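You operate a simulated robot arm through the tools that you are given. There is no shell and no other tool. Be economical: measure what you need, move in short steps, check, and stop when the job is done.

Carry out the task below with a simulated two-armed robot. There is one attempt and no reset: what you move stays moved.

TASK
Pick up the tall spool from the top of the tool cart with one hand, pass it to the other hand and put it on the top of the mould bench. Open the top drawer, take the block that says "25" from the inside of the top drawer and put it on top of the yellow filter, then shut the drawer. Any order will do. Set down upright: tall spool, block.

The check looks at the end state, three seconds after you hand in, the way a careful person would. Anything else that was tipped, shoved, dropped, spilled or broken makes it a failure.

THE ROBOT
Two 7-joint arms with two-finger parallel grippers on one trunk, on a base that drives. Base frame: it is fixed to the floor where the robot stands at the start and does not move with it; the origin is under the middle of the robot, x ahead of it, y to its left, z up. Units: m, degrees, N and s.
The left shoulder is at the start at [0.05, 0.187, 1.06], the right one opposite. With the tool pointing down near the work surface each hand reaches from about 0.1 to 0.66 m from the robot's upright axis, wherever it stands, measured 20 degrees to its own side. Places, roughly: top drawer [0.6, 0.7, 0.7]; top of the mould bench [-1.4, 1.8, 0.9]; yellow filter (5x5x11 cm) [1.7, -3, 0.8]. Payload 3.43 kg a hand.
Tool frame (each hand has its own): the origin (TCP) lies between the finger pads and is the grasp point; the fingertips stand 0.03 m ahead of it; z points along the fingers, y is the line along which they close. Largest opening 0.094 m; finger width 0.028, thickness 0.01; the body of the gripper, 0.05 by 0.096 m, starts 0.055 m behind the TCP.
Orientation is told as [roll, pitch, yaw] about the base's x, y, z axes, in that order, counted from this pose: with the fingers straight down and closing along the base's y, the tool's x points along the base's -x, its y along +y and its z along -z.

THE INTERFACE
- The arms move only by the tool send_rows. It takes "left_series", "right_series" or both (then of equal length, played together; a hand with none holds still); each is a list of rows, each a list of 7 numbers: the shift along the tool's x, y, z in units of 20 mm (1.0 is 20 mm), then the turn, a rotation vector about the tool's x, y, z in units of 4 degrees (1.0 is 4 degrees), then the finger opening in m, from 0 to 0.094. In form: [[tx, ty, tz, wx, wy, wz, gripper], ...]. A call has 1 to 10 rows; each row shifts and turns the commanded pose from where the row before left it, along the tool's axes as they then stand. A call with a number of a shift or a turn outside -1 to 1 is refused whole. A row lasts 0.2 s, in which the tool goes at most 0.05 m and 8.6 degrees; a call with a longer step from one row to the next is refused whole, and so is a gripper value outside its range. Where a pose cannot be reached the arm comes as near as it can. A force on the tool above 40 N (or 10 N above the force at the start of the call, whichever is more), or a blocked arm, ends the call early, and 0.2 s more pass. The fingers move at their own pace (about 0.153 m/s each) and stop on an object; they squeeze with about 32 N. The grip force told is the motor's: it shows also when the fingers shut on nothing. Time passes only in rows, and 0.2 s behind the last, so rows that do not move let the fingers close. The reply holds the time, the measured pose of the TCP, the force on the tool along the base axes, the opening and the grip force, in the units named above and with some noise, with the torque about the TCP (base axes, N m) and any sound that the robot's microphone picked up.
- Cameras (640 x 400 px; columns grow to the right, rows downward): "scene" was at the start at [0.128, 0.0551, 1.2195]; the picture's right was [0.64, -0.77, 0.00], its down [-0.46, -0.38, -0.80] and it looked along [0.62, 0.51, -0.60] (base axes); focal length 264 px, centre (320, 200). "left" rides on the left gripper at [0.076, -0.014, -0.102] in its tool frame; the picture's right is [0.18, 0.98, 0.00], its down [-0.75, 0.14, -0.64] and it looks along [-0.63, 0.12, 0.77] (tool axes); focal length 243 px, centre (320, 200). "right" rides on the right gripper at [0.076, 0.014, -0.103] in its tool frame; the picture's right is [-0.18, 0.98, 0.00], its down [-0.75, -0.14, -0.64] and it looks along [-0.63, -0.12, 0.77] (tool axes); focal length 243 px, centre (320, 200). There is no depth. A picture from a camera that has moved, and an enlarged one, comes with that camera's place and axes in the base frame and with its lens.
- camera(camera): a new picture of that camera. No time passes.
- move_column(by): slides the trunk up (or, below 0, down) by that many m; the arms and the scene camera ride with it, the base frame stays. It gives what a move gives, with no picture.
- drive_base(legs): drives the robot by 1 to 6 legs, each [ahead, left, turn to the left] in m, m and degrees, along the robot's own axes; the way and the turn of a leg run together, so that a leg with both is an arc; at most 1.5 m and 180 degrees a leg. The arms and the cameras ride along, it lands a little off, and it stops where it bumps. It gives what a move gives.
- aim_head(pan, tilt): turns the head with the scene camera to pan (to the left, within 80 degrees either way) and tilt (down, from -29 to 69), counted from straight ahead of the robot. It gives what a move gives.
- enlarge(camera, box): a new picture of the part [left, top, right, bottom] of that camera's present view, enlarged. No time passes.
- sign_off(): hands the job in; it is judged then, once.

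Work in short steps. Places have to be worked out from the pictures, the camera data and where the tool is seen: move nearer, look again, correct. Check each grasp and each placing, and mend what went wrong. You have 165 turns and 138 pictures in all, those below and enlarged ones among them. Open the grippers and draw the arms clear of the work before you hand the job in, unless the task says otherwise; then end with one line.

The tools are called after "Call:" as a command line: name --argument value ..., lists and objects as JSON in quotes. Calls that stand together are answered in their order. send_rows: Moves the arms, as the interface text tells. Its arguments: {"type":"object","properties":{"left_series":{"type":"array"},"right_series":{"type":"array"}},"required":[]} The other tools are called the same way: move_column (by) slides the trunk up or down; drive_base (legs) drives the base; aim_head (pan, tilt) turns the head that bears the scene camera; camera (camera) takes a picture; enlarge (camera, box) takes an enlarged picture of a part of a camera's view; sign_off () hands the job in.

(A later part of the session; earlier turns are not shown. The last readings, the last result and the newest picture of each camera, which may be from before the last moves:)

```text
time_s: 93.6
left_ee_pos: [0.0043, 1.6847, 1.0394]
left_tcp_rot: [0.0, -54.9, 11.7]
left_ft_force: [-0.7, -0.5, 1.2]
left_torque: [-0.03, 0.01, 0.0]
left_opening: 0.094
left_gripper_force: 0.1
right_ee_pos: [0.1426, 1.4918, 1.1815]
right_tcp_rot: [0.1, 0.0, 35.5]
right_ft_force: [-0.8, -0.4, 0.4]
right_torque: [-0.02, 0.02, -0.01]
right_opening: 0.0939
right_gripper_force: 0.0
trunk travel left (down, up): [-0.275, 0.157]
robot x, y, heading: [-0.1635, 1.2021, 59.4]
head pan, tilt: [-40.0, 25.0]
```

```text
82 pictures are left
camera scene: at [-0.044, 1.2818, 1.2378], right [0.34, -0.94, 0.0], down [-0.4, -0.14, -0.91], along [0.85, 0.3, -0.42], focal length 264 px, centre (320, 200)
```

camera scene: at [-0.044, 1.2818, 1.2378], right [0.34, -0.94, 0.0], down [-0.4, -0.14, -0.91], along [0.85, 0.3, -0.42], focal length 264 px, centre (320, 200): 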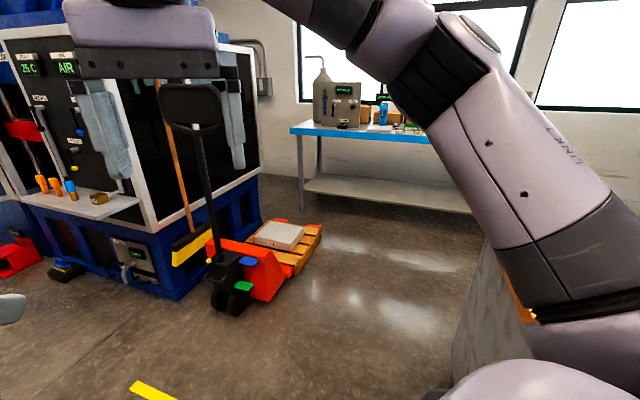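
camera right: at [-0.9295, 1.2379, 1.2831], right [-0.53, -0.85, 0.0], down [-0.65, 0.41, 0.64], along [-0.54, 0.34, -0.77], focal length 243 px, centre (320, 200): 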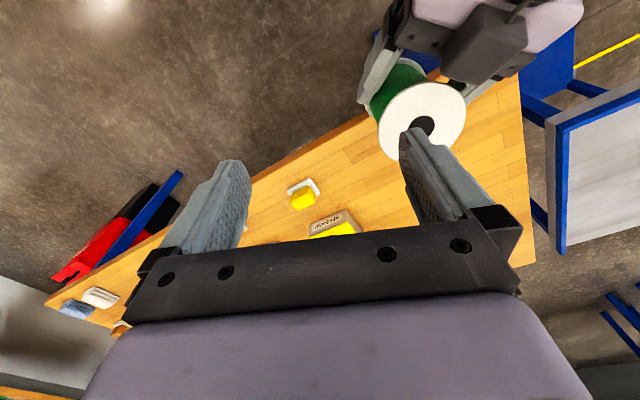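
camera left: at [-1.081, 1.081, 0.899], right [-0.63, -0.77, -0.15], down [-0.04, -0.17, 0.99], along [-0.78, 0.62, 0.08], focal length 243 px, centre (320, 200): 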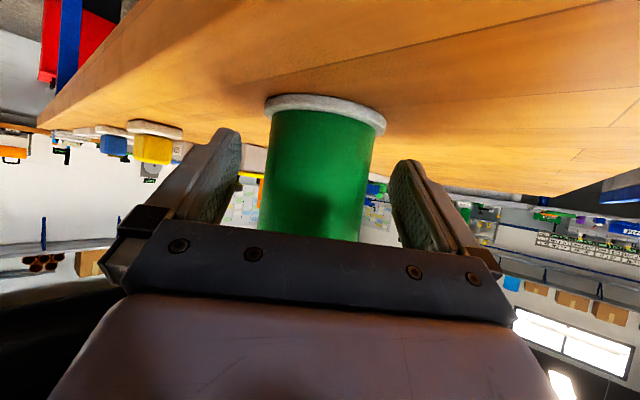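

Turn to face +x and slide right in front of the drawers, slightly back.

Call:
drive_base --legs '[[0, 0, -59.4], [-0.08, -0.55, 0]]'

Call:
send_rows --left_series '[[0, 0, 0, 0, 1, 0, 0.094], [0, 0, 0, 0, 1, 0, 0.094], [0, 0, 0, 0, 1, 0, 0.094], [0, 0, 0, 0, 1, 0, 0.094], [0, 0, 0, 0, 1, 0, 0.094], [0, 0, 0, 0, 1, 0, 0.094], [0, 0, 0, 0, 1, 0, 0.094], [0, 0, 0, 0, 1, 0, 0.094], [0, 0, 0, 0, 1, 0, 0.094], [0, 0, 0, 0, 1, 0, 0.094]]'

Call:
send_rows --left_series '[[0, 0, 0, 0, 1, 0, 0.094], [0, 0, 0, 0, 1, 0, 0.094], [0, 0, 0, 0, 1, 0, 0.094], [0, 0, 0, 0, 0.7, 0, 0.094], [0, 0, 0, 0, 0, -1, 0.094], [0, 0, 0, 0, 0, -1, 0.094], [0, 0, 0, 0, 0, -1, 0.094], [0, 0, 0, 0, 0, -1, 0.094], [0, 0, 0, 0, 0, -1, 0.094], [0, 0, 0, 0, 0, -1, 0.094]]'

Call:
aim_head --pan 0 --tilt 40

Call:
camera --camera "scene"

```text
time_s: 99.4
left_ee_pos: [0.2692, 0.7695, 1.039]
left_tcp_rot: [0.0, -55.1, -46.0]
left_ft_force: [-0.1, 0.0, 1.3]
left_torque: [0.0, 0.03, 0.04]
left_opening: 0.094
left_gripper_force: 0.0
right_ee_pos: [0.1793, 0.5496, 1.1796]
right_tcp_rot: [0.0, 0.0, -22.1]
right_ft_force: [-0.6, 0.9, -1.3]
right_torque: [-0.02, 0.02, 0.02]
right_opening: 0.0939
right_gripper_force: 0.1
trunk travel left (down, up): [-0.275, 0.157]
robot x, y, heading: [-0.2269, 0.649, 1.9]
head pan, tilt: [-40.0, 25.0]
```

```text
time_s: 101.6
left_ee_pos: [0.2682, 0.7711, 1.0391]
left_tcp_rot: [0.0, -14.9, -45.8]
left_ft_force: [0.0, 0.1, 0.5]
left_torque: [-0.03, -0.03, 0.05]
left_opening: 0.094
left_gripper_force: 0.1
right_ee_pos: [0.179, 0.5488, 1.182]
right_tcp_rot: [-0.1, 0.0, -22.1]
right_ft_force: [0.0, 0.2, 0.1]
right_torque: [-0.02, 0.0, -0.01]
right_opening: 0.094
right_gripper_force: 0.1
trunk travel left (down, up): [-0.275, 0.157]
robot x, y, heading: [-0.2285, 0.649, 2.0]
head pan, tilt: [-40.0, 25.0]
```

```text
time_s: 103.8
left_ee_pos: [0.2694, 0.7689, 1.0399]
left_tcp_rot: [-0.2, -0.2, -21.9]
left_ft_force: [-0.5, 0.2, -0.1]
left_torque: [0.01, 0.01, -0.04]
left_opening: 0.0939
left_gripper_force: 0.0
right_ee_pos: [0.1794, 0.5491, 1.1809]
right_tcp_rot: [0.1, -0.1, -22.0]
right_ft_force: [-0.4, -0.4, -0.3]
right_torque: [-0.02, -0.01, 0.02]
right_opening: 0.0938
right_gripper_force: 0.0
trunk travel left (down, up): [-0.275, 0.157]
robot x, y, heading: [-0.2335, 0.6524, 2.3]
head pan, tilt: [-40.0, 25.0]
```

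```text
time_s: 104.9
left_ee_pos: [0.2669, 0.7713, 1.0391]
left_tcp_rot: [-0.1, -0.2, -22.0]
left_ft_force: [0.0, 0.1, 1.0]
left_torque: [0.02, 0.01, 0.03]
left_opening: 0.0939
left_gripper_force: 0.1
right_ee_pos: [0.178, 0.5508, 1.1802]
right_tcp_rot: [0.1, 0.0, -22.1]
right_ft_force: [0.2, 0.0, 0.0]
right_torque: [-0.01, -0.01, -0.02]
right_opening: 0.094
right_gripper_force: 0.0
trunk travel left (down, up): [-0.275, 0.157]
robot x, y, heading: [-0.232, 0.6502, 1.9]
head pan, tilt: [0.0, 40.0]
```

```text
81 pictures are left
camera scene: at [-0.0845, 0.6554, 1.2146], right [0.03, -1.0, 0.0], down [-0.64, -0.02, -0.77], along [0.77, 0.03, -0.64], focal length 264 px, centre (320, 200)
```

scene: 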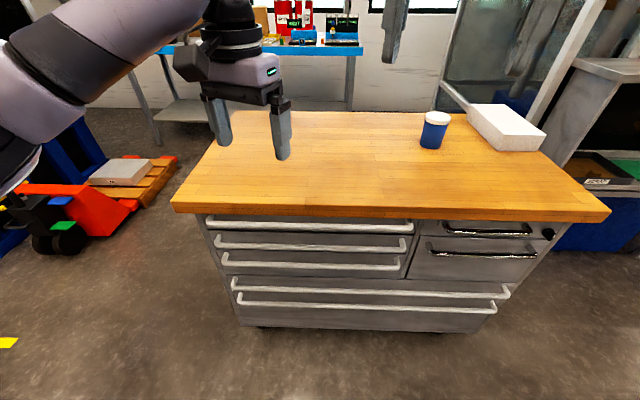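

The top-left drawer handle runs from y≈0.44 to 0.92 at about z 0.78. I'll bring the left hand, turned to close along x, above it and look.

Call:
send_rows --left_series '[[0, 0, 0, 0, 0, 1, 0.094], [0, 0, 0, 0, 0, 1, 0.094], [0, 0, 0, 0, 0, 1, 0.094], [0, 0, 0, 0, 0, 1, 0.094], [0, 0, 0, 0, 0, 1, 0.094], [0, 0, 0, 0, 0, 1, 0.094], [0, 0, 0, 0, 0, 1, 0.094], [0, 0, 0, 0, 0, 1, 0.094], [0, 0, 0, 0, 0, 1, 0.094], [0, 0, 0, 0, 0, 1, 0.094]]'

Call:
send_rows --left_series '[[0, 0, 0, 0, 0, 1, 0.094], [0, 0, 0, 0, 0, 1, 0.094], [0, 0, 0, 0, 0, 1, 0.094], [0, 0, 0, 0, 0, 1, 0.094], [0, 0, 0, 0, 0, 1, 0.094], [0, 0, 0, 0, 0, 1, 0.094], [0, 0, 0, 0, 0, 1, 0.094], [0, 0, 0, 0, 0, 0, 0.094]]'

Call:
camera --camera "left"

Call:
enlarge --camera "scene" --box '[170, 180, 450, 340]'

```text
time_s: 107.1
left_ee_pos: [0.2679, 0.7687, 1.0389]
left_tcp_rot: [0.1, -0.1, -62.0]
left_ft_force: [0.3, -0.4, 0.4]
left_torque: [0.0, -0.01, -0.01]
left_opening: 0.0941
left_gripper_force: 0.0
right_ee_pos: [0.18, 0.5488, 1.1808]
right_tcp_rot: [0.0, 0.0, -22.2]
right_ft_force: [-0.3, 0.3, -0.6]
right_torque: [0.0, -0.02, -0.04]
right_opening: 0.0941
right_gripper_force: 0.0
trunk travel left (down, up): [-0.275, 0.157]
robot x, y, heading: [-0.233, 0.6482, 2.1]
head pan, tilt: [0.0, 40.0]
```

```text
time_s: 108.9
left_ee_pos: [0.2675, 0.7697, 1.0398]
left_tcp_rot: [0.1, -0.2, -90.1]
left_ft_force: [1.1, -0.3, 0.6]
left_torque: [-0.03, 0.0, 0.03]
left_opening: 0.0941
left_gripper_force: 0.1
right_ee_pos: [0.179, 0.5493, 1.1811]
right_tcp_rot: [-0.1, 0.0, -22.1]
right_ft_force: [0.3, -0.4, 0.0]
right_torque: [0.02, 0.02, -0.02]
right_opening: 0.0944
right_gripper_force: 0.0
trunk travel left (down, up): [-0.275, 0.157]
robot x, y, heading: [-0.2337, 0.6515, 2.2]
head pan, tilt: [0.0, 40.0]
```

```text
80 pictures are left
camera left: at [0.2522, 0.848, 1.1416], right [0.98, 0.18, 0.0], down [0.14, -0.75, 0.64], along [0.12, -0.63, -0.76], focal length 243 px, centre (320, 200)
```

left: 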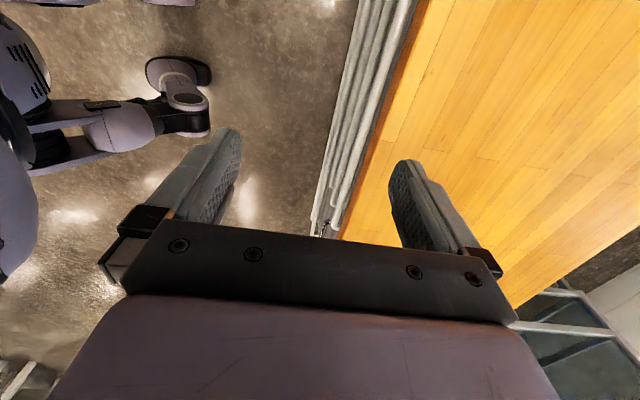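

```text
2.29 times, centred on (310, 260) of scene
camera zoom: at [-0.0845, 0.6555, 1.2146], right [0.04, -1.0, 0.0], down [-0.64, -0.02, -0.77], along [0.77, 0.03, -0.64], focal length 603 px, centre (343, 63)
```

zoom: 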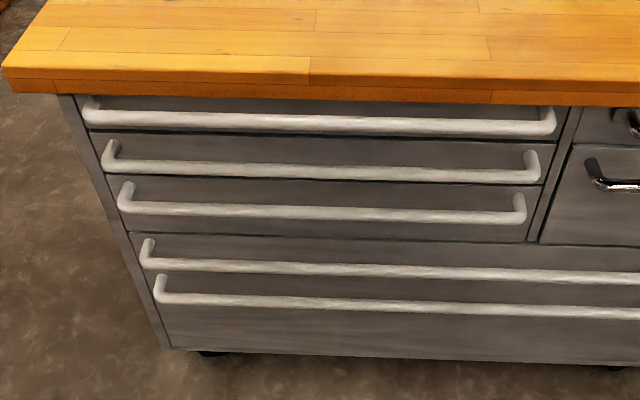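

Zoom the wrist view on the bar/board gap.

Call:
enlarge --camera "left" --box '[290, 0, 450, 240]'

```text
1.67 times, centred on (370, 120) of left
camera zoom: at [0.2522, 0.848, 1.1416], right [0.98, 0.18, 0.0], down [0.14, -0.75, 0.64], along [0.12, -0.63, -0.76], focal length 404 px, centre (237, 333)
```

zoom: 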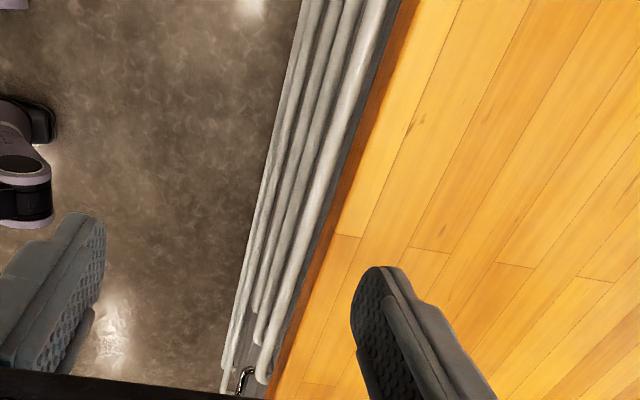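

The bar is at about x 0.347, z 0.78, and the gap to the board edge is only ~1.7 cm. A horizontal grip with fingers above and below the bar is more tolerant, so I'll tip the left hand forward.

Call:
send_rows --left_series '[[0, 0, 0, -1, 0, 0, 0.094], [0, 0, 0, -1, 0, 0, 0.094], [0, 0, 0, -1, 0, 0, 0.094], [0, 0, 0, -1, 0, 0, 0.094], [0, 0, 0, -1, 0, 0, 0.094], [0, 0, 0, -1, 0, 0, 0.094], [0, 0, 0, -1, 0, 0, 0.094], [0, 0, 0, -1, 0, 0, 0.094], [0, 0, 0, -1, 0, 0, 0.094], [0, 0, 0, -1, 0, 0, 0.094]]'

Call:
send_rows --left_series '[[0, 0, 0, -1, 0, 0, 0.094], [0, 0, 0, -1, 0, 0, 0.094], [0, 0, 0, -1, 0, 0, 0.094], [0, 0, 0, -1, 0, 0, 0.094], [0, 0, 0, -1, 0, 0, 0.094], [0, 0, 0, -1, 0, 0, 0.094], [0, 0, 0, -1, 0, 0, 0.094], [0, 0, 0, -1, 0, 0, 0.094], [0, 0, 0, -1, 0, 0, 0.094]]'

Call:
camera --camera "left"

Call:
camera --camera "scene"

```text
time_s: 111.1
left_ee_pos: [0.2663, 0.7702, 1.0381]
left_tcp_rot: [40.1, -0.1, -89.9]
left_ft_force: [0.2, 0.2, -0.1]
left_torque: [0.01, 0.01, 0.0]
left_opening: 0.0938
left_gripper_force: 0.2
right_ee_pos: [0.1797, 0.5505, 1.1814]
right_tcp_rot: [0.0, 0.1, -22.1]
right_ft_force: [-0.3, -0.3, -0.3]
right_torque: [0.02, -0.01, -0.01]
right_opening: 0.094
right_gripper_force: 0.0
trunk travel left (down, up): [-0.275, 0.157]
robot x, y, heading: [-0.2318, 0.6504, 1.8]
head pan, tilt: [0.0, 40.0]
```

```text
time_s: 113.1
left_ee_pos: [0.2667, 0.7697, 1.0392]
left_tcp_rot: [76.2, -0.2, -90.0]
left_ft_force: [0.1, 0.1, -0.2]
left_torque: [0.02, -0.01, -0.03]
left_opening: 0.0939
left_gripper_force: 0.2
right_ee_pos: [0.1789, 0.5498, 1.1814]
right_tcp_rot: [0.0, 0.0, -22.2]
right_ft_force: [0.4, -0.3, 0.2]
right_torque: [0.02, -0.02, 0.0]
right_opening: 0.0941
right_gripper_force: 0.1
trunk travel left (down, up): [-0.275, 0.157]
robot x, y, heading: [-0.2304, 0.6525, 2.0]
head pan, tilt: [0.0, 40.0]
```

```text
77 pictures are left
camera left: at [0.1633, 0.8485, 1.0496], right [0.23, 0.19, 0.95], down [-0.59, -0.75, 0.29], along [0.77, -0.63, -0.07], focal length 243 px, centre (320, 200)
```

left: 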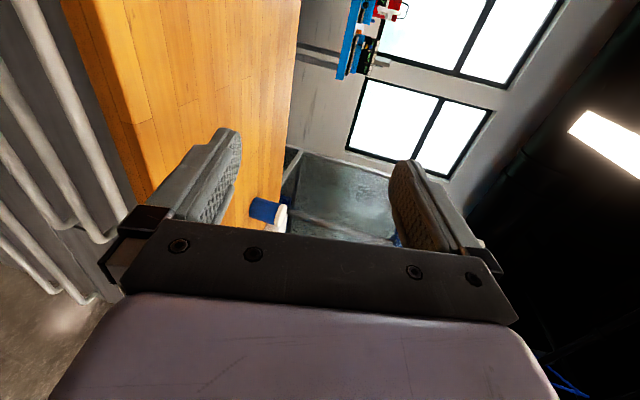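

```text
76 pictures are left
camera scene: at [-0.0845, 0.6555, 1.2146], right [0.04, -1.0, 0.0], down [-0.64, -0.02, -0.77], along [0.77, 0.03, -0.64], focal length 264 px, centre (320, 200)
```

scene: 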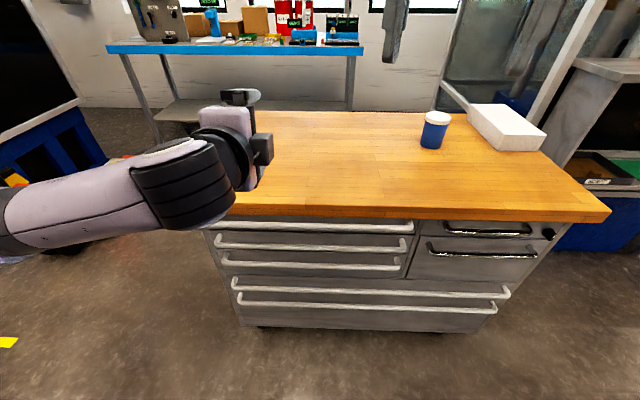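

The orientation works. Lower the hand in front of the cart to the bar's height at y≈0.70.

Call:
send_rows --left_series '[[-0.35, -0.95, 0.236, 0, 0, 0, 0.06], [-0.35, -0.95, 0.236, 0, 0, 0, 0.06], [-0.35, -0.95, 0.236, 0, 0, 0, 0.06], [-0.35, -0.95, 0.236, 0, 0, 0, 0.06], [-0.35, -0.95, 0.236, 0, 0, 0, 0.06], [-0.35, -0.95, 0.236, 0, 0, 0, 0.06], [-0.35, -0.95, 0.236, 0, 0, 0, 0.06], [-0.35, -0.95, 0.236, 0, 0, 0, 0.06], [-0.35, -0.95, 0.236, 0, 0, 0, 0.06], [-0.35, -0.95, 0.236, 0, 0, 0, 0.06]]'

Call:
camera --camera "left"

Call:
camera --camera "scene"

```text
time_s: 115.3
left_ee_pos: [0.2681, 0.6989, 0.8429]
left_tcp_rot: [76.2, -0.1, -89.9]
left_ft_force: [0.0, -0.4, 0.0]
left_torque: [-0.03, 0.0, 0.01]
left_opening: 0.0601
left_gripper_force: 0.1
right_ee_pos: [0.1794, 0.5499, 1.1816]
right_tcp_rot: [0.0, 0.1, -22.0]
right_ft_force: [-0.2, 0.2, 0.2]
right_torque: [0.02, 0.01, 0.02]
right_opening: 0.094
right_gripper_force: 0.1
trunk travel left (down, up): [-0.275, 0.157]
robot x, y, heading: [-0.2293, 0.6512, 2.2]
head pan, tilt: [0.0, 40.0]
```

```text
75 pictures are left
camera left: at [0.1636, 0.7768, 0.8527], right [0.23, 0.19, 0.95], down [-0.59, -0.75, 0.29], along [0.77, -0.63, -0.07], focal length 243 px, centre (320, 200)
```

left: 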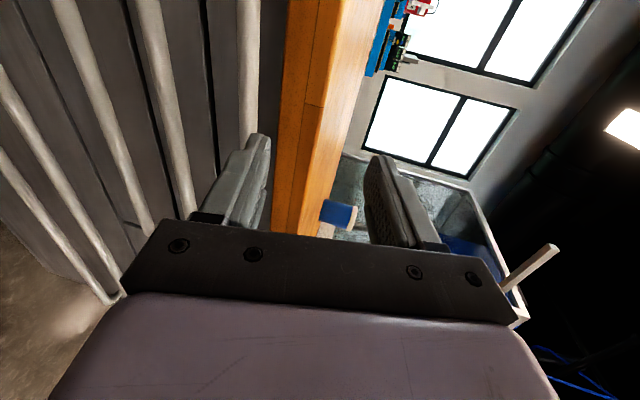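

```text
74 pictures are left
camera scene: at [-0.0845, 0.6555, 1.2146], right [0.04, -1.0, 0.0], down [-0.64, -0.02, -0.77], along [0.77, 0.03, -0.64], focal length 264 px, centre (320, 200)
```

scene: 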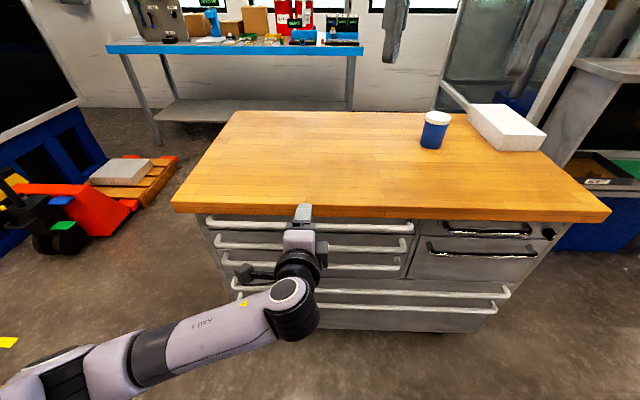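

Wrist view puts the board edge at z 0.782–0.813 and the bar near z 0.76. Lower 7.5 cm more and look again.

Call:
send_rows --left_series '[[0, -0.91, 0.225, 0, 0, 0, 0.06], [0, -0.91, 0.225, 0, 0, 0, 0.06], [0, -0.91, 0.225, 0, 0, 0, 0.06], [0, -0.91, 0.225, 0, 0, 0, 0.06]]'

Call:
camera --camera "left"

Call:
enlarge --camera "scene" --box '[220, 180, 400, 300]'

```text
time_s: 116.3
left_ee_pos: [0.2677, 0.6987, 0.768]
left_tcp_rot: [76.0, -0.2, -89.9]
left_ft_force: [-0.4, 0.1, 0.4]
left_torque: [0.03, -0.01, 0.03]
left_opening: 0.0603
left_gripper_force: 0.0
right_ee_pos: [0.1794, 0.5496, 1.1807]
right_tcp_rot: [0.1, 0.0, -22.1]
right_ft_force: [-0.6, -0.2, 0.8]
right_torque: [0.02, -0.01, 0.01]
right_opening: 0.0941
right_gripper_force: 0.1
trunk travel left (down, up): [-0.275, 0.157]
robot x, y, heading: [-0.2303, 0.6513, 2.3]
head pan, tilt: [0.0, 40.0]
```

```text
73 pictures are left
camera left: at [0.1634, 0.7755, 0.7796], right [0.24, 0.19, 0.95], down [-0.59, -0.75, 0.29], along [0.77, -0.63, -0.07], focal length 243 px, centre (320, 200)
```

left: 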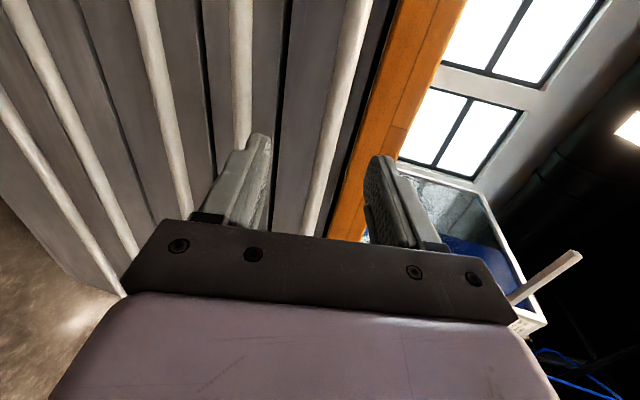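

```text
3.33 times, centred on (310, 240) of scene
camera zoom: at [-0.0845, 0.6555, 1.2146], right [0.04, -1.0, 0.0], down [-0.64, -0.02, -0.77], along [0.77, 0.03, -0.64], focal length 879 px, centre (353, 67)
```

zoom: 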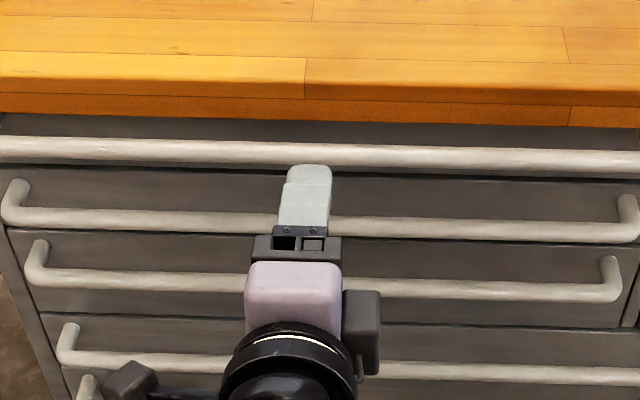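

The bar sits at about (0.36, ·, 0.757), just under the board (bottom 0.785). Narrow the opening to 36 mm and advance halfway.

Call:
send_rows --left_series '[[0, 0.1, 0.6, 0, 0, 0, 0.036], [0, 0.1, 0.6, 0, 0, 0, 0.036], [0, 0.1, 0.6, 0, 0, 0, 0.036], [0, 0, 0.3, 0, 0, 0, 0.036]]'

Call:
enlarge --camera "left" --box '[200, 0, 460, 240]'

Call:
enlarge --camera "scene" --box '[250, 190, 370, 270]'

```text
time_s: 117.3
left_ee_pos: [0.3112, 0.6994, 0.7639]
left_tcp_rot: [76.1, 0.0, -90.0]
left_ft_force: [-0.2, 0.2, 1.1]
left_torque: [0.0, 0.01, 0.01]
left_opening: 0.0361
left_gripper_force: 0.1
right_ee_pos: [0.1789, 0.5502, 1.1801]
right_tcp_rot: [-0.1, -0.1, -22.1]
right_ft_force: [-0.7, -1.1, -0.4]
right_torque: [0.0, -0.01, 0.0]
right_opening: 0.0938
right_gripper_force: 0.0
trunk travel left (down, up): [-0.275, 0.157]
robot x, y, heading: [-0.2301, 0.6525, 1.9]
head pan, tilt: [0.0, 40.0]
```

```text
1.67 times, centred on (330, 120) of left
camera zoom: at [0.2061, 0.7778, 0.7753], right [0.24, 0.19, 0.95], down [-0.59, -0.75, 0.29], along [0.77, -0.63, -0.07], focal length 404 px, centre (303, 333)
```

zoom: 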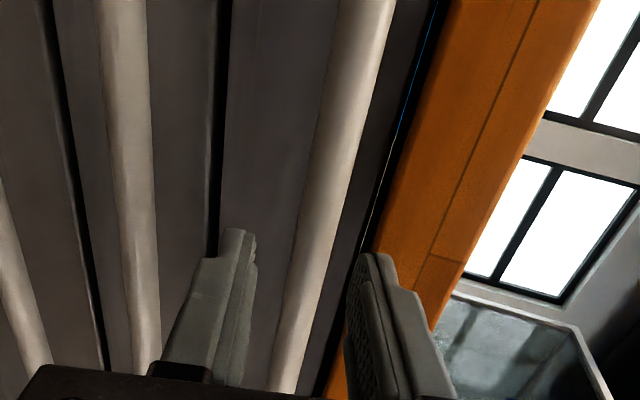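

```text
5.00 times, centred on (310, 230) of scene
camera zoom: at [-0.0845, 0.6555, 1.2146], right [0.04, -1.0, 0.0], down [-0.64, -0.02, -0.77], along [0.77, 0.03, -0.64], focal length 1318 px, centre (370, 50)
```

zoom: 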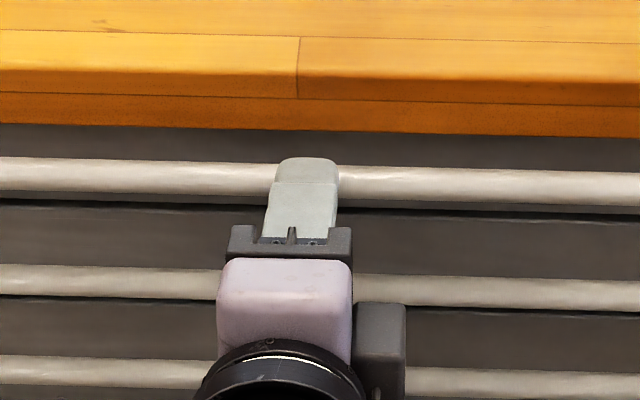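

The bar is centred between the fingers. Advance 3.5 cm further (force will stop me) and check.

Call:
send_rows --left_series '[[0, 0.1, 0.5, 0, 0, 0, 0.036], [0, 0.1, 0.5, 0, 0, 0, 0.036], [0, 0.05, 0.4, 0, 0, 0, 0.036], [0, 0, 0.3, 0, 0, 0, 0.036]]'

Call:
enlarge --camera "left" --box '[200, 0, 460, 240]'

```text
time_s: 118.1
left_ee_pos: [0.3292, 0.6987, 0.7619]
left_tcp_rot: [76.0, -0.2, -90.0]
left_ft_force: [-24.5, 7.8, 7.0]
left_torque: [-0.13, -0.7, 0.19]
left_opening: 0.0365
left_gripper_force: 0.2
right_ee_pos: [0.1763, 0.5505, 1.1832]
right_tcp_rot: [-0.1, -0.2, -22.0]
right_ft_force: [-0.2, 0.6, -0.1]
right_torque: [0.03, -0.01, 0.01]
right_opening: 0.0939
right_gripper_force: 0.0
trunk travel left (down, up): [-0.275, 0.157]
robot x, y, heading: [-0.2295, 0.6537, 1.9]
head pan, tilt: [0.0, 40.0]
stopped in row 3 (left hand): the force on the tool passed its limit (the readings are from after the stop); the commanded pose is now the measured one
```

```text
1.67 times, centred on (330, 120) of left
camera zoom: at [0.2257, 0.777, 0.7734], right [0.24, 0.19, 0.95], down [-0.59, -0.75, 0.29], along [0.77, -0.63, -0.07], focal length 404 px, centre (303, 333)
```

zoom: 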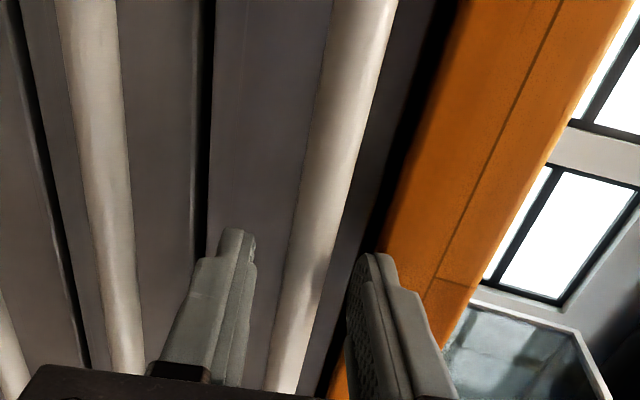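

Upper fingertip touched the board edge. Back off slightly, lower 7 mm, and advance again.

Call:
send_rows --left_series '[[0, 0, -0.3, 0, 0, 0, 0.034], [0, -0.35, 0, 0, 0, 0, 0.034], [0, 0, 0.4, 0, 0, 0, 0.034], [0, 0, 0.4, 0, 0, 0, 0.034], [0, 0, 0.4, 0, 0, 0, 0.034]]'

Call:
enlarge --camera "left" --box '[200, 0, 460, 240]'

```text
time_s: 119.3
left_ee_pos: [0.3499, 0.6997, 0.751]
left_tcp_rot: [75.9, -0.2, -89.9]
left_ft_force: [-1.1, -0.6, -0.1]
left_torque: [0.0, 0.02, -0.01]
left_opening: 0.0343
left_gripper_force: 0.9
right_ee_pos: [0.1786, 0.55, 1.1807]
right_tcp_rot: [0.0, 0.0, -22.0]
right_ft_force: [-0.9, -0.1, 0.0]
right_torque: [0.0, 0.01, -0.03]
right_opening: 0.0939
right_gripper_force: 0.2
trunk travel left (down, up): [-0.275, 0.157]
robot x, y, heading: [-0.2291, 0.6508, 2.2]
head pan, tilt: [0.0, 40.0]
```

```text
1.67 times, centred on (330, 120) of left
camera zoom: at [0.2454, 0.7771, 0.7619], right [0.24, 0.19, 0.95], down [-0.59, -0.75, 0.29], along [0.77, -0.63, -0.07], focal length 404 px, centre (303, 333)
```

zoom: 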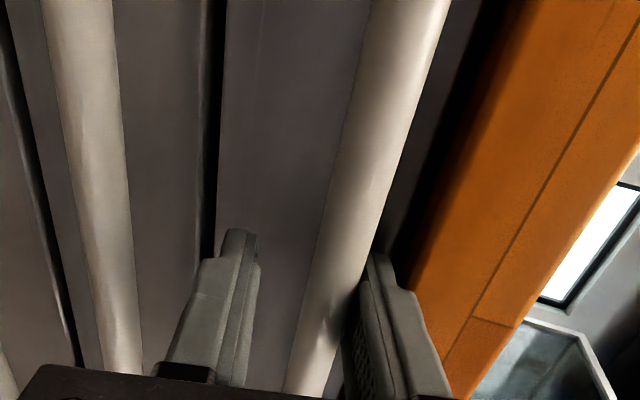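

The fingers now straddle the bar. Centre slightly and close.

Call:
send_rows --left_series '[[0, 0.15, 0, 0, 0, 0, 0.034], [0, 0, 0, 0, 0, 0, 0.02], [0, 0, 0, 0, 0, 0, 0.005], [0, 0, 0, 0, 0, 0, 0.005], [0, 0, 0, 0, 0, 0, 0.005]]'

Call:
enlarge --camera "left" --box '[200, 0, 460, 240]'

```text
time_s: 120.5
left_ee_pos: [0.3491, 0.6979, 0.7588]
left_tcp_rot: [76.5, -0.1, -89.9]
left_ft_force: [-2.8, 3.7, 23.7]
left_torque: [0.42, -0.09, -0.12]
left_opening: 0.0158
left_gripper_force: 45.3
right_ee_pos: [0.1766, 0.5504, 1.182]
right_tcp_rot: [0.1, -0.2, -21.9]
right_ft_force: [-0.2, 0.2, 0.4]
right_torque: [0.0, 0.0, 0.0]
right_opening: 0.0936
right_gripper_force: 0.1
trunk travel left (down, up): [-0.275, 0.157]
robot x, y, heading: [-0.2311, 0.648, 2.1]
head pan, tilt: [0.0, 40.0]
```

```text
1.67 times, centred on (330, 120) of left
camera zoom: at [0.2456, 0.7768, 0.769], right [0.23, 0.19, 0.96], down [-0.59, -0.75, 0.29], along [0.77, -0.63, -0.06], focal length 404 px, centre (303, 333)
```

zoom: 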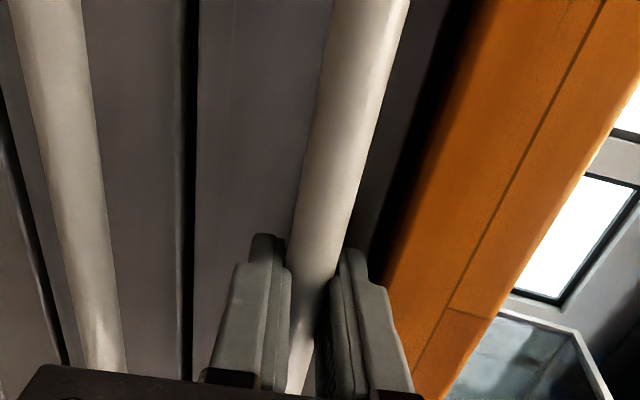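

Handle gripped (15.8 mm). Relax the vertical strain and pull 4 cm straight out.

Call:
send_rows --left_series '[[0, 0.25, 0, 0, 0, 0, 0.005], [0, -0.06, -0.24, 0, 0, 0, 0.005], [0, -0.12, -0.485, 0, 0, 0, 0.005], [0, -0.12, -0.485, 0, 0, 0, 0.005], [0, -0.12, -0.485, 0, 0, 0, 0.005], [0, -0.06, -0.24, 0, 0, 0, 0.005]]'

Call:
camera --camera "scene"

```text
time_s: 121.9
left_ee_pos: [0.3088, 0.6988, 0.7591]
left_tcp_rot: [75.9, -0.1, -89.9]
left_ft_force: [1.6, 5.9, 10.2]
left_torque: [0.12, -0.06, -1.17]
left_opening: 0.016
left_gripper_force: 45.0
right_ee_pos: [0.1789, 0.5507, 1.1813]
right_tcp_rot: [0.0, 0.0, -22.0]
right_ft_force: [1.0, -0.5, -0.7]
right_torque: [0.0, -0.02, -0.02]
right_opening: 0.0939
right_gripper_force: 0.1
trunk travel left (down, up): [-0.275, 0.157]
robot x, y, heading: [-0.2308, 0.6545, 1.9]
head pan, tilt: [0.0, 40.0]
```

```text
66 pictures are left
camera scene: at [-0.086, 0.6562, 1.2147], right [0.04, -1.0, 0.0], down [-0.64, -0.02, -0.77], along [0.77, 0.03, -0.64], focal length 264 px, centre (320, 200)
```

scene: 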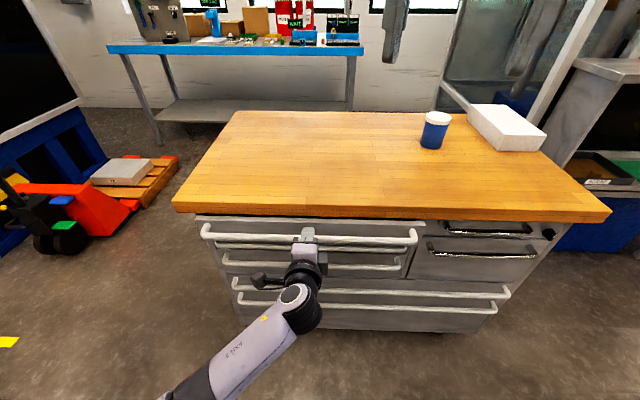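

The drawer is opening. Pull a further 8 cm with the arm.

Call:
send_rows --left_series '[[0, -0.12, -0.485, 0, 0, 0, 0.005], [0, -0.12, -0.485, 0, 0, 0, 0.005], [0, -0.12, -0.485, 0, 0, 0, 0.005], [0, -0.12, -0.485, 0, 0, 0, 0.005], [0, -0.12, -0.485, 0, 0, 0, 0.005], [0, -0.12, -0.485, 0, 0, 0, 0.005], [0, -0.12, -0.485, 0, 0, 0, 0.005], [0, -0.12, -0.485, 0, 0, 0, 0.005]]'

Call:
drive_base --legs '[[-0.12, 0, 0]]'

Call:
aim_head --pan 0 --tilt 52

Call:
camera --camera "scene"

```text
time_s: 123.7
left_ee_pos: [0.2295, 0.6988, 0.759]
left_tcp_rot: [76.1, -0.2, -90.0]
left_ft_force: [-1.0, 9.3, 15.4]
left_torque: [0.26, -0.08, -0.98]
left_opening: 0.0156
left_gripper_force: 45.3
right_ee_pos: [0.1769, 0.5507, 1.1816]
right_tcp_rot: [0.0, -0.1, -22.0]
right_ft_force: [-0.2, -0.6, 0.0]
right_torque: [-0.01, -0.03, -0.05]
right_opening: 0.094
right_gripper_force: 0.1
trunk travel left (down, up): [-0.275, 0.157]
robot x, y, heading: [-0.2308, 0.6524, 2.2]
head pan, tilt: [0.0, 40.0]
```

```text
time_s: 124.9
left_ee_pos: [0.1138, 0.6977, 0.7584]
left_tcp_rot: [76.2, 0.0, -89.4]
left_ft_force: [-0.4, 21.3, 16.6]
left_torque: [0.33, -0.09, 0.07]
left_opening: 0.0155
left_gripper_force: 45.0
right_ee_pos: [0.0616, 0.5488, 1.1809]
right_tcp_rot: [0.0, -0.1, -21.8]
right_ft_force: [-0.2, -0.4, -0.4]
right_torque: [-0.02, 0.04, 0.03]
right_opening: 0.0941
right_gripper_force: 0.2
trunk travel left (down, up): [-0.275, 0.157]
robot x, y, heading: [-0.3486, 0.6495, 2.3]
head pan, tilt: [0.0, 40.0]
```

```text
time_s: 125.7
left_ee_pos: [0.115, 0.698, 0.7581]
left_tcp_rot: [76.1, 0.1, -89.2]
left_ft_force: [1.8, 6.6, 4.4]
left_torque: [-0.03, -0.06, -0.85]
left_opening: 0.0159
left_gripper_force: 44.8
right_ee_pos: [0.0611, 0.5476, 1.1803]
right_tcp_rot: [0.0, 0.0, -21.9]
right_ft_force: [0.0, 0.1, 0.0]
right_torque: [0.0, -0.02, 0.03]
right_opening: 0.0941
right_gripper_force: 0.1
trunk travel left (down, up): [-0.275, 0.157]
robot x, y, heading: [-0.3464, 0.6464, 2.3]
head pan, tilt: [0.0, 52.0]
```

```text
65 pictures are left
camera scene: at [-0.2116, 0.6519, 1.1978], right [0.04, -1.0, 0.0], down [-0.79, -0.03, -0.62], along [0.62, 0.02, -0.79], focal length 264 px, centre (320, 200)
```

scene: 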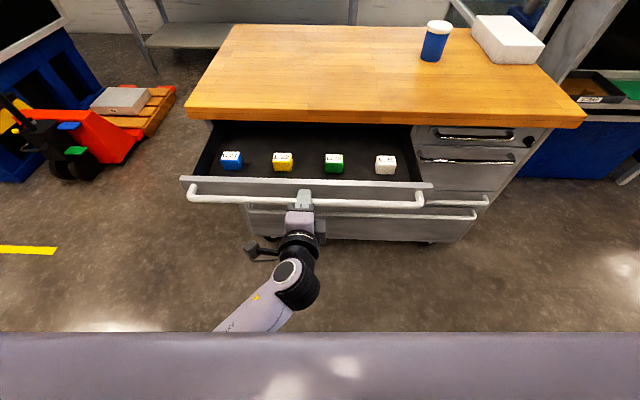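

Drawer is open with four labelled blocks. Zoom to read them.

Call:
enlarge --camera "scene" --box '[210, 130, 410, 200]'

```text
3.20 times, centred on (310, 165) of scene
camera zoom: at [-0.2116, 0.6519, 1.1978], right [0.04, -1.0, 0.0], down [-0.79, -0.03, -0.62], along [0.62, 0.02, -0.79], focal length 844 px, centre (352, 312)
```

zoom: 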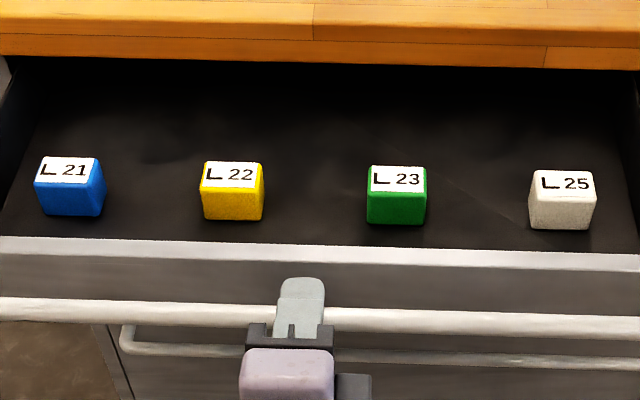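

Block 25 is the white one at about (0.27, 0.51). Release the handle and withdraw the left hand back and up.

Call:
send_rows --left_series '[[0, 0, 0, 0, 0, 0, 0.03], [0, 0, 0, 0, 0, 0, 0.036], [0, 0, -0.5, 0, 0, 0, 0.036], [0, 0, -0.8, 0, 0, 0, 0.036], [0, 0, -0.8, 0, 0, 0, 0.036], [0, 0, -0.8, 0, 0, 0, 0.036], [0, 0, -0.8, 0, 0, 0, 0.036]]'

Call:
send_rows --left_series '[[0.5, 0.95, -0.24, 0, 0, 0, 0.036], [0.5, 0.95, -0.24, 0, 0, 0, 0.036], [0.5, 0.95, -0.24, 0, 0, 0, 0.036], [0.5, 0.95, -0.24, 0, 0, 0, 0.036], [0.5, 0.95, -0.24, 0, 0, 0, 0.036], [0.5, 0.95, -0.24, 0, 0, 0, 0.036], [0.5, 0.95, -0.24, 0, 0, 0, 0.036], [0.5, 0.95, -0.24, 0, 0, 0, 0.036], [0.5, 0.95, -0.24, 0, 0, 0, 0.036], [0.5, 0.95, -0.24, 0, 0, 0, 0.036]]' --right_series '[[0, 0, 0, 0, 0, -0.55, 0.07], [0, 0, 0, 0, 0, -0.55, 0.07], [0, 0, 0, 0, 0, -0.55, 0.07], [0, 0, 0, 0, 0, -0.55, 0.07], [0, 0, 0, 0, 0, -0.55, 0.07], [0, 0, 0, 0, 0, -0.55, 0.07], [0, 0, 0, 0, 0, -0.55, 0.07], [0, 0, 0, 0, 0, -0.55, 0.07], [0, 0, 0, 0, 0, -0.55, 0.07], [0, 0, 0, 0, 0, -0.55, 0.07]]'

Call:
camera --camera "scene"

```text
time_s: 126.9
left_ee_pos: [0.1048, 0.7083, 0.7778]
left_tcp_rot: [78.4, 1.8, -88.5]
left_ft_force: [-2.2, -7.4, -25.4]
left_torque: [-0.59, 0.48, -0.13]
left_opening: 0.0503
left_gripper_force: 12.8
right_ee_pos: [0.0645, 0.5466, 1.1793]
right_tcp_rot: [0.1, 0.1, -22.0]
right_ft_force: [-0.9, -0.3, -0.8]
right_torque: [-0.01, -0.02, 0.0]
right_opening: 0.0938
right_gripper_force: 0.1
trunk travel left (down, up): [-0.275, 0.157]
robot x, y, heading: [-0.3443, 0.6423, 2.2]
head pan, tilt: [0.0, 52.0]
stopped in row 6 (left hand): the force on the tool passed its limit (the readings are from after the stop); the commanded pose is now the measured one
```

```text
time_s: 127.2
left_ee_pos: [0.1029, 0.7121, 0.7786]
left_tcp_rot: [77.3, 1.7, -88.6]
left_ft_force: [-2.1, -4.5, -23.6]
left_torque: [-0.53, 0.42, -0.24]
left_opening: 0.049
left_gripper_force: 11.4
right_ee_pos: [0.0643, 0.5462, 1.1805]
right_tcp_rot: [0.1, 0.0, -21.0]
right_ft_force: [-1.2, -0.2, 0.3]
right_torque: [-0.01, -0.02, 0.0]
right_opening: 0.0702
right_gripper_force: 0.2
trunk travel left (down, up): [-0.275, 0.157]
robot x, y, heading: [-0.3482, 0.6467, 2.0]
head pan, tilt: [0.0, 52.0]
stopped in row 1 (left hand): the force on the tool passed its limit (the readings are from after the stop); the commanded pose is now the measured one
```

```text
63 pictures are left
camera scene: at [-0.2102, 0.6509, 1.1976], right [0.04, -1.0, 0.0], down [-0.79, -0.03, -0.61], along [0.61, 0.02, -0.79], focal length 264 px, centre (320, 200)
```

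scene: 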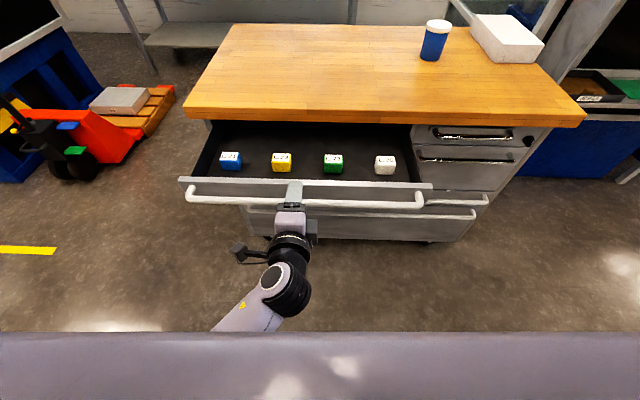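

The arm sprang up when released, so the lower finger presses under the bar. Move down ~1.8 cm with the fingers at 50 mm, then withdraw horizontally.

Call:
send_rows --left_series '[[0, -0.45, 0.11, 0, 0, 0, 0.05], [0, -0.45, 0.11, 0, 0, 0, 0.05], [0, 0, 0, 0, 0, 0, 0.05]]'

Call:
enlarge --camera "left" --box '[200, 0, 460, 240]'

```text
time_s: 128.0
left_ee_pos: [0.1076, 0.7166, 0.7712]
left_tcp_rot: [79.0, 1.8, -88.3]
left_ft_force: [-0.2, 0.6, -0.3]
left_torque: [0.02, 0.01, -0.02]
left_opening: 0.05
left_gripper_force: 0.0
right_ee_pos: [0.0619, 0.5467, 1.1812]
right_tcp_rot: [0.0, -0.1, -20.8]
right_ft_force: [0.2, -0.1, 0.5]
right_torque: [-0.01, 0.0, 0.01]
right_opening: 0.0699
right_gripper_force: 0.0
trunk travel left (down, up): [-0.275, 0.157]
robot x, y, heading: [-0.3492, 0.6458, 2.2]
head pan, tilt: [0.0, 52.0]
```

```text
1.67 times, centred on (330, 120) of left
camera zoom: at [0.0009, 0.7911, 0.7791], right [0.18, 0.16, 0.97], down [-0.58, -0.78, 0.24], along [0.79, -0.61, -0.05], focal length 404 px, centre (303, 333)
```

zoom: 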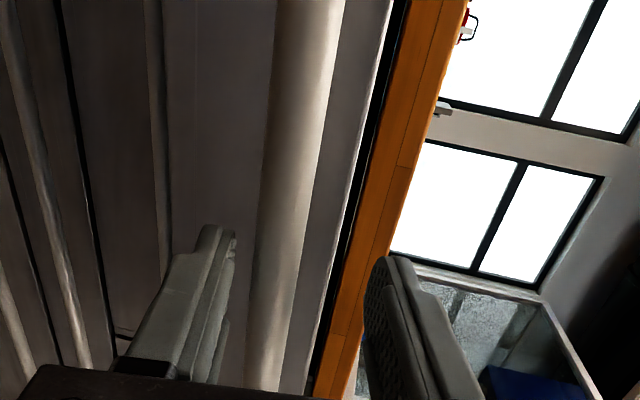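

Free, no forces. Withdraw horizontally 8 cm.

Call:
send_rows --left_series '[[0, -0.25, -0.5, 0, 0, 0, 0.05], [0, -0.2, -0.97, 0, 0, 0, 0.05], [0, -0.2, -0.97, 0, 0, 0, 0.05], [0, -0.2, -0.97, 0, 0, 0, 0.05], [0, -0.2, -0.97, 0, 0, 0, 0.05]]'

Call:
camera --camera "scene"

```text
time_s: 128.7
left_ee_pos: [0.1045, 0.724, 0.7829]
left_tcp_rot: [82.0, 2.6, -87.5]
left_ft_force: [-2.6, -8.7, -24.6]
left_torque: [-0.67, 0.52, -0.06]
left_opening: 0.0642
left_gripper_force: 12.3
right_ee_pos: [0.0639, 0.5453, 1.1801]
right_tcp_rot: [0.0, 0.0, -21.0]
right_ft_force: [0.2, 0.0, 0.1]
right_torque: [0.0, 0.0, 0.0]
right_opening: 0.0702
right_gripper_force: 0.1
trunk travel left (down, up): [-0.275, 0.157]
robot x, y, heading: [-0.3473, 0.6427, 2.1]
head pan, tilt: [0.0, 52.0]
stopped in row 3 (left hand): the force on the tool passed its limit (the readings are from after the stop); the commanded pose is now the measured one
```

```text
61 pictures are left
camera scene: at [-0.2101, 0.6504, 1.1973], right [0.04, -1.0, 0.0], down [-0.79, -0.03, -0.61], along [0.61, 0.02, -0.79], focal length 264 px, centre (320, 200)
```

scene: 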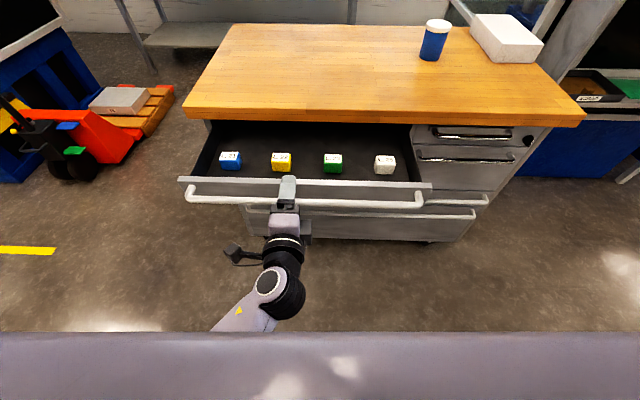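

The arm can't fold back further here (it deflects upward). Lower and open the fingers wider, then pull out by driving the base back.

Call:
send_rows --left_series '[[0, -0.6, 0.1, 0, 0, 0, 0.08], [0, -0.6, 0.1, 0, 0, 0, 0.08], [0, 0, 0, 0, 0, 0, 0.08]]'

Call:
enlarge --camera "left" --box '[140, 0, 500, 300]'

```text
time_s: 129.5
left_ee_pos: [0.1066, 0.7279, 0.7728]
left_tcp_rot: [83.5, 2.7, -87.1]
left_ft_force: [0.4, -1.1, 0.1]
left_torque: [0.0, -0.01, -0.03]
left_opening: 0.08
left_gripper_force: 0.0
right_ee_pos: [0.0627, 0.5456, 1.1802]
right_tcp_rot: [0.0, 0.0, -21.0]
right_ft_force: [0.7, 0.7, 0.1]
right_torque: [-0.01, 0.0, -0.01]
right_opening: 0.0697
right_gripper_force: 0.0
trunk travel left (down, up): [-0.275, 0.157]
robot x, y, heading: [-0.3461, 0.6448, 2.1]
head pan, tilt: [0.0, 52.0]
```

```text
1.33 times, centred on (320, 150) of left
camera zoom: at [-0.0008, 0.8014, 0.7737], right [0.1, 0.14, 0.98], down [-0.58, -0.79, 0.18], along [0.81, -0.59, 0.0], focal length 324 px, centre (320, 267)
```

zoom: 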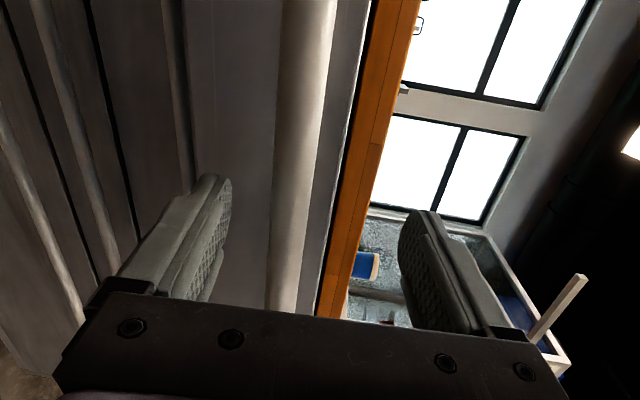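

Bar is clear of both fingers now. Drive back 12 cm to withdraw.

Call:
drive_base --legs '[[-0.12, 0, 0]]'

Call:
camera --camera "scene"

```text
time_s: 130.8
left_ee_pos: [-0.0129, 0.7246, 0.7721]
left_tcp_rot: [83.4, 2.8, -87.3]
left_ft_force: [-1.0, 1.1, 0.3]
left_torque: [0.01, 0.01, 0.03]
left_opening: 0.0803
left_gripper_force: 0.0
right_ee_pos: [-0.0577, 0.5403, 1.1807]
right_tcp_rot: [0.0, -0.1, -21.1]
right_ft_force: [0.2, -0.2, 1.0]
right_torque: [-0.01, -0.04, 0.01]
right_opening: 0.0701
right_gripper_force: 0.0
trunk travel left (down, up): [-0.275, 0.157]
robot x, y, heading: [-0.4685, 0.6436, 2.0]
head pan, tilt: [0.0, 52.0]
```

```text
59 pictures are left
camera scene: at [-0.3321, 0.6461, 1.1978], right [0.04, -1.0, 0.0], down [-0.79, -0.03, -0.62], along [0.62, 0.02, -0.79], focal length 264 px, centre (320, 200)
```

scene: 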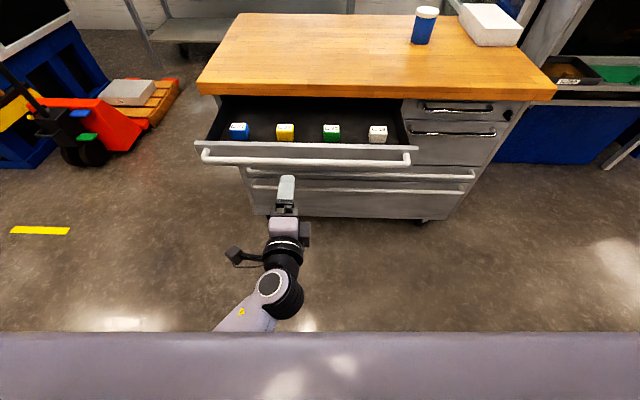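

Clear. Raise the left hand and straighten the right hand's yaw.

Call:
send_rows --left_series '[[0.4, 0.97, 0, 0, 0, 0, 0.05], [0.4, 0.97, 0, 0, 0, 0, 0.05], [0.4, 0.97, 0, 0, 0, 0, 0.05], [0.4, 0.97, 0, 0, 0, 0, 0.05], [0.4, 0.97, 0, 0, 0, 0, 0.05], [0.4, 0.97, 0, 0, 0, 0, 0.05], [0.4, 0.97, 0, 0, 0, 0, 0.05], [0.4, 0.97, 0, 0, 0, 0, 0.05], [0.4, 0.97, 0, 0, 0, 0, 0.05], [0.4, 0.97, 0, 0, 0, 0, 0.05]]' --right_series '[[0, 0, 0, 0, 0, -0.525, 0.07], [0, 0, 0, 0, 0, -0.525, 0.07], [0, 0, 0, 0, 0, -0.525, 0.07], [0, 0, 0, 0, 0, -0.525, 0.07], [0, 0, 0, 0, 0, -0.525, 0.07], [0, 0, 0, 0, 0, -0.525, 0.07], [0, 0, 0, 0, 0, -0.525, 0.07], [0, 0, 0, 0, 0, -0.525, 0.07], [0, 0, 0, 0, 0, -0.525, 0.07], [0, 0, 0, 0, 0, -0.525, 0.07]]'

Call:
drive_base --legs '[[0.18, 0.02, -2]]'

Call:
aim_head --pan -10 --tilt 50

Call:
camera --camera "scene"

Call:
camera --camera "right"

```text
time_s: 132.9
left_ee_pos: [0.0052, 0.7954, 0.9669]
left_tcp_rot: [83.3, 2.8, -87.3]
left_ft_force: [-0.7, 0.4, 0.4]
left_torque: [-0.01, -0.02, -0.02]
left_opening: 0.05
left_gripper_force: 0.0
right_ee_pos: [-0.0577, 0.5417, 1.1802]
right_tcp_rot: [0.0, 0.0, 0.0]
right_ft_force: [0.7, -0.5, -0.2]
right_torque: [-0.01, 0.01, 0.01]
right_opening: 0.0698
right_gripper_force: 0.1
trunk travel left (down, up): [-0.275, 0.157]
robot x, y, heading: [-0.4629, 0.6444, 2.0]
head pan, tilt: [0.0, 52.0]
```

```text
time_s: 134.4
left_ee_pos: [0.187, 0.8026, 0.9649]
left_tcp_rot: [83.4, 2.7, -89.2]
left_ft_force: [-0.3, -0.2, 0.6]
left_torque: [-0.02, -0.02, -0.02]
left_opening: 0.0499
left_gripper_force: 0.0
right_ee_pos: [0.1165, 0.5509, 1.1804]
right_tcp_rot: [0.0, 0.0, -2.0]
right_ft_force: [0.1, -0.1, -0.2]
right_torque: [0.03, -0.02, -0.03]
right_opening: 0.0699
right_gripper_force: 0.0
trunk travel left (down, up): [-0.275, 0.157]
robot x, y, heading: [-0.2905, 0.6646, -0.0]
head pan, tilt: [0.0, 52.0]
```

```text
time_s: 135.2
left_ee_pos: [0.1871, 0.802, 0.9657]
left_tcp_rot: [83.3, 2.7, -89.2]
left_ft_force: [-0.2, 0.2, -0.7]
left_torque: [0.01, 0.01, -0.01]
left_opening: 0.0499
left_gripper_force: 0.1
right_ee_pos: [0.1154, 0.551, 1.1799]
right_tcp_rot: [0.0, -0.2, -2.0]
right_ft_force: [0.7, -0.1, -0.3]
right_torque: [0.0, 0.01, -0.04]
right_opening: 0.07
right_gripper_force: 0.1
trunk travel left (down, up): [-0.275, 0.157]
robot x, y, heading: [-0.2914, 0.666, 0.1]
head pan, tilt: [-10.0, 50.0]
```

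```text
58 pictures are left
camera scene: at [-0.1537, 0.6518, 1.2004], right [-0.17, -0.99, 0.0], down [-0.75, 0.13, -0.64], along [0.63, -0.11, -0.77], focal length 264 px, centre (320, 200)
```

scene: 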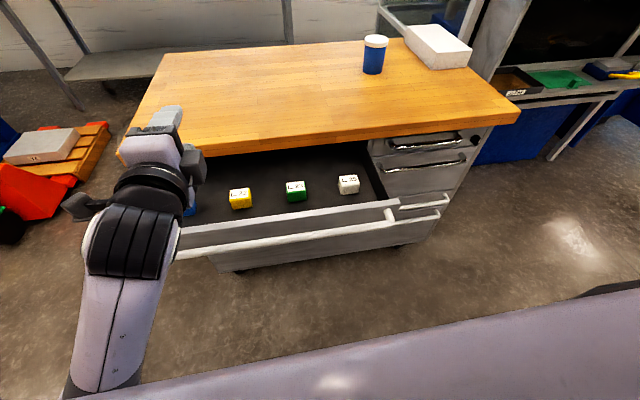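

```text
57 pictures are left
camera right: at [0.0399, 0.5668, 1.2828], right [0.22, 0.98, 0.0], down [0.75, -0.17, 0.64], along [0.63, -0.14, -0.77], focal length 243 px, centre (320, 200)
```

right: 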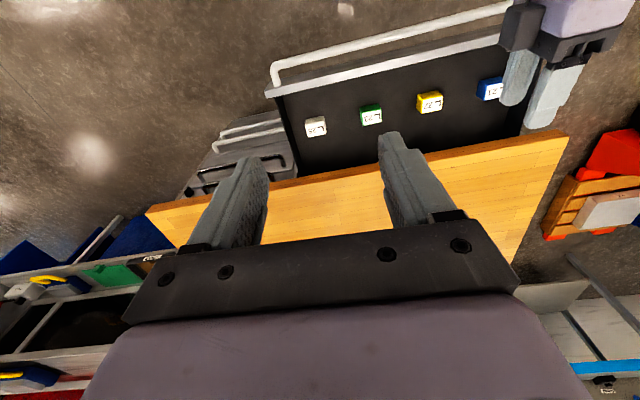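

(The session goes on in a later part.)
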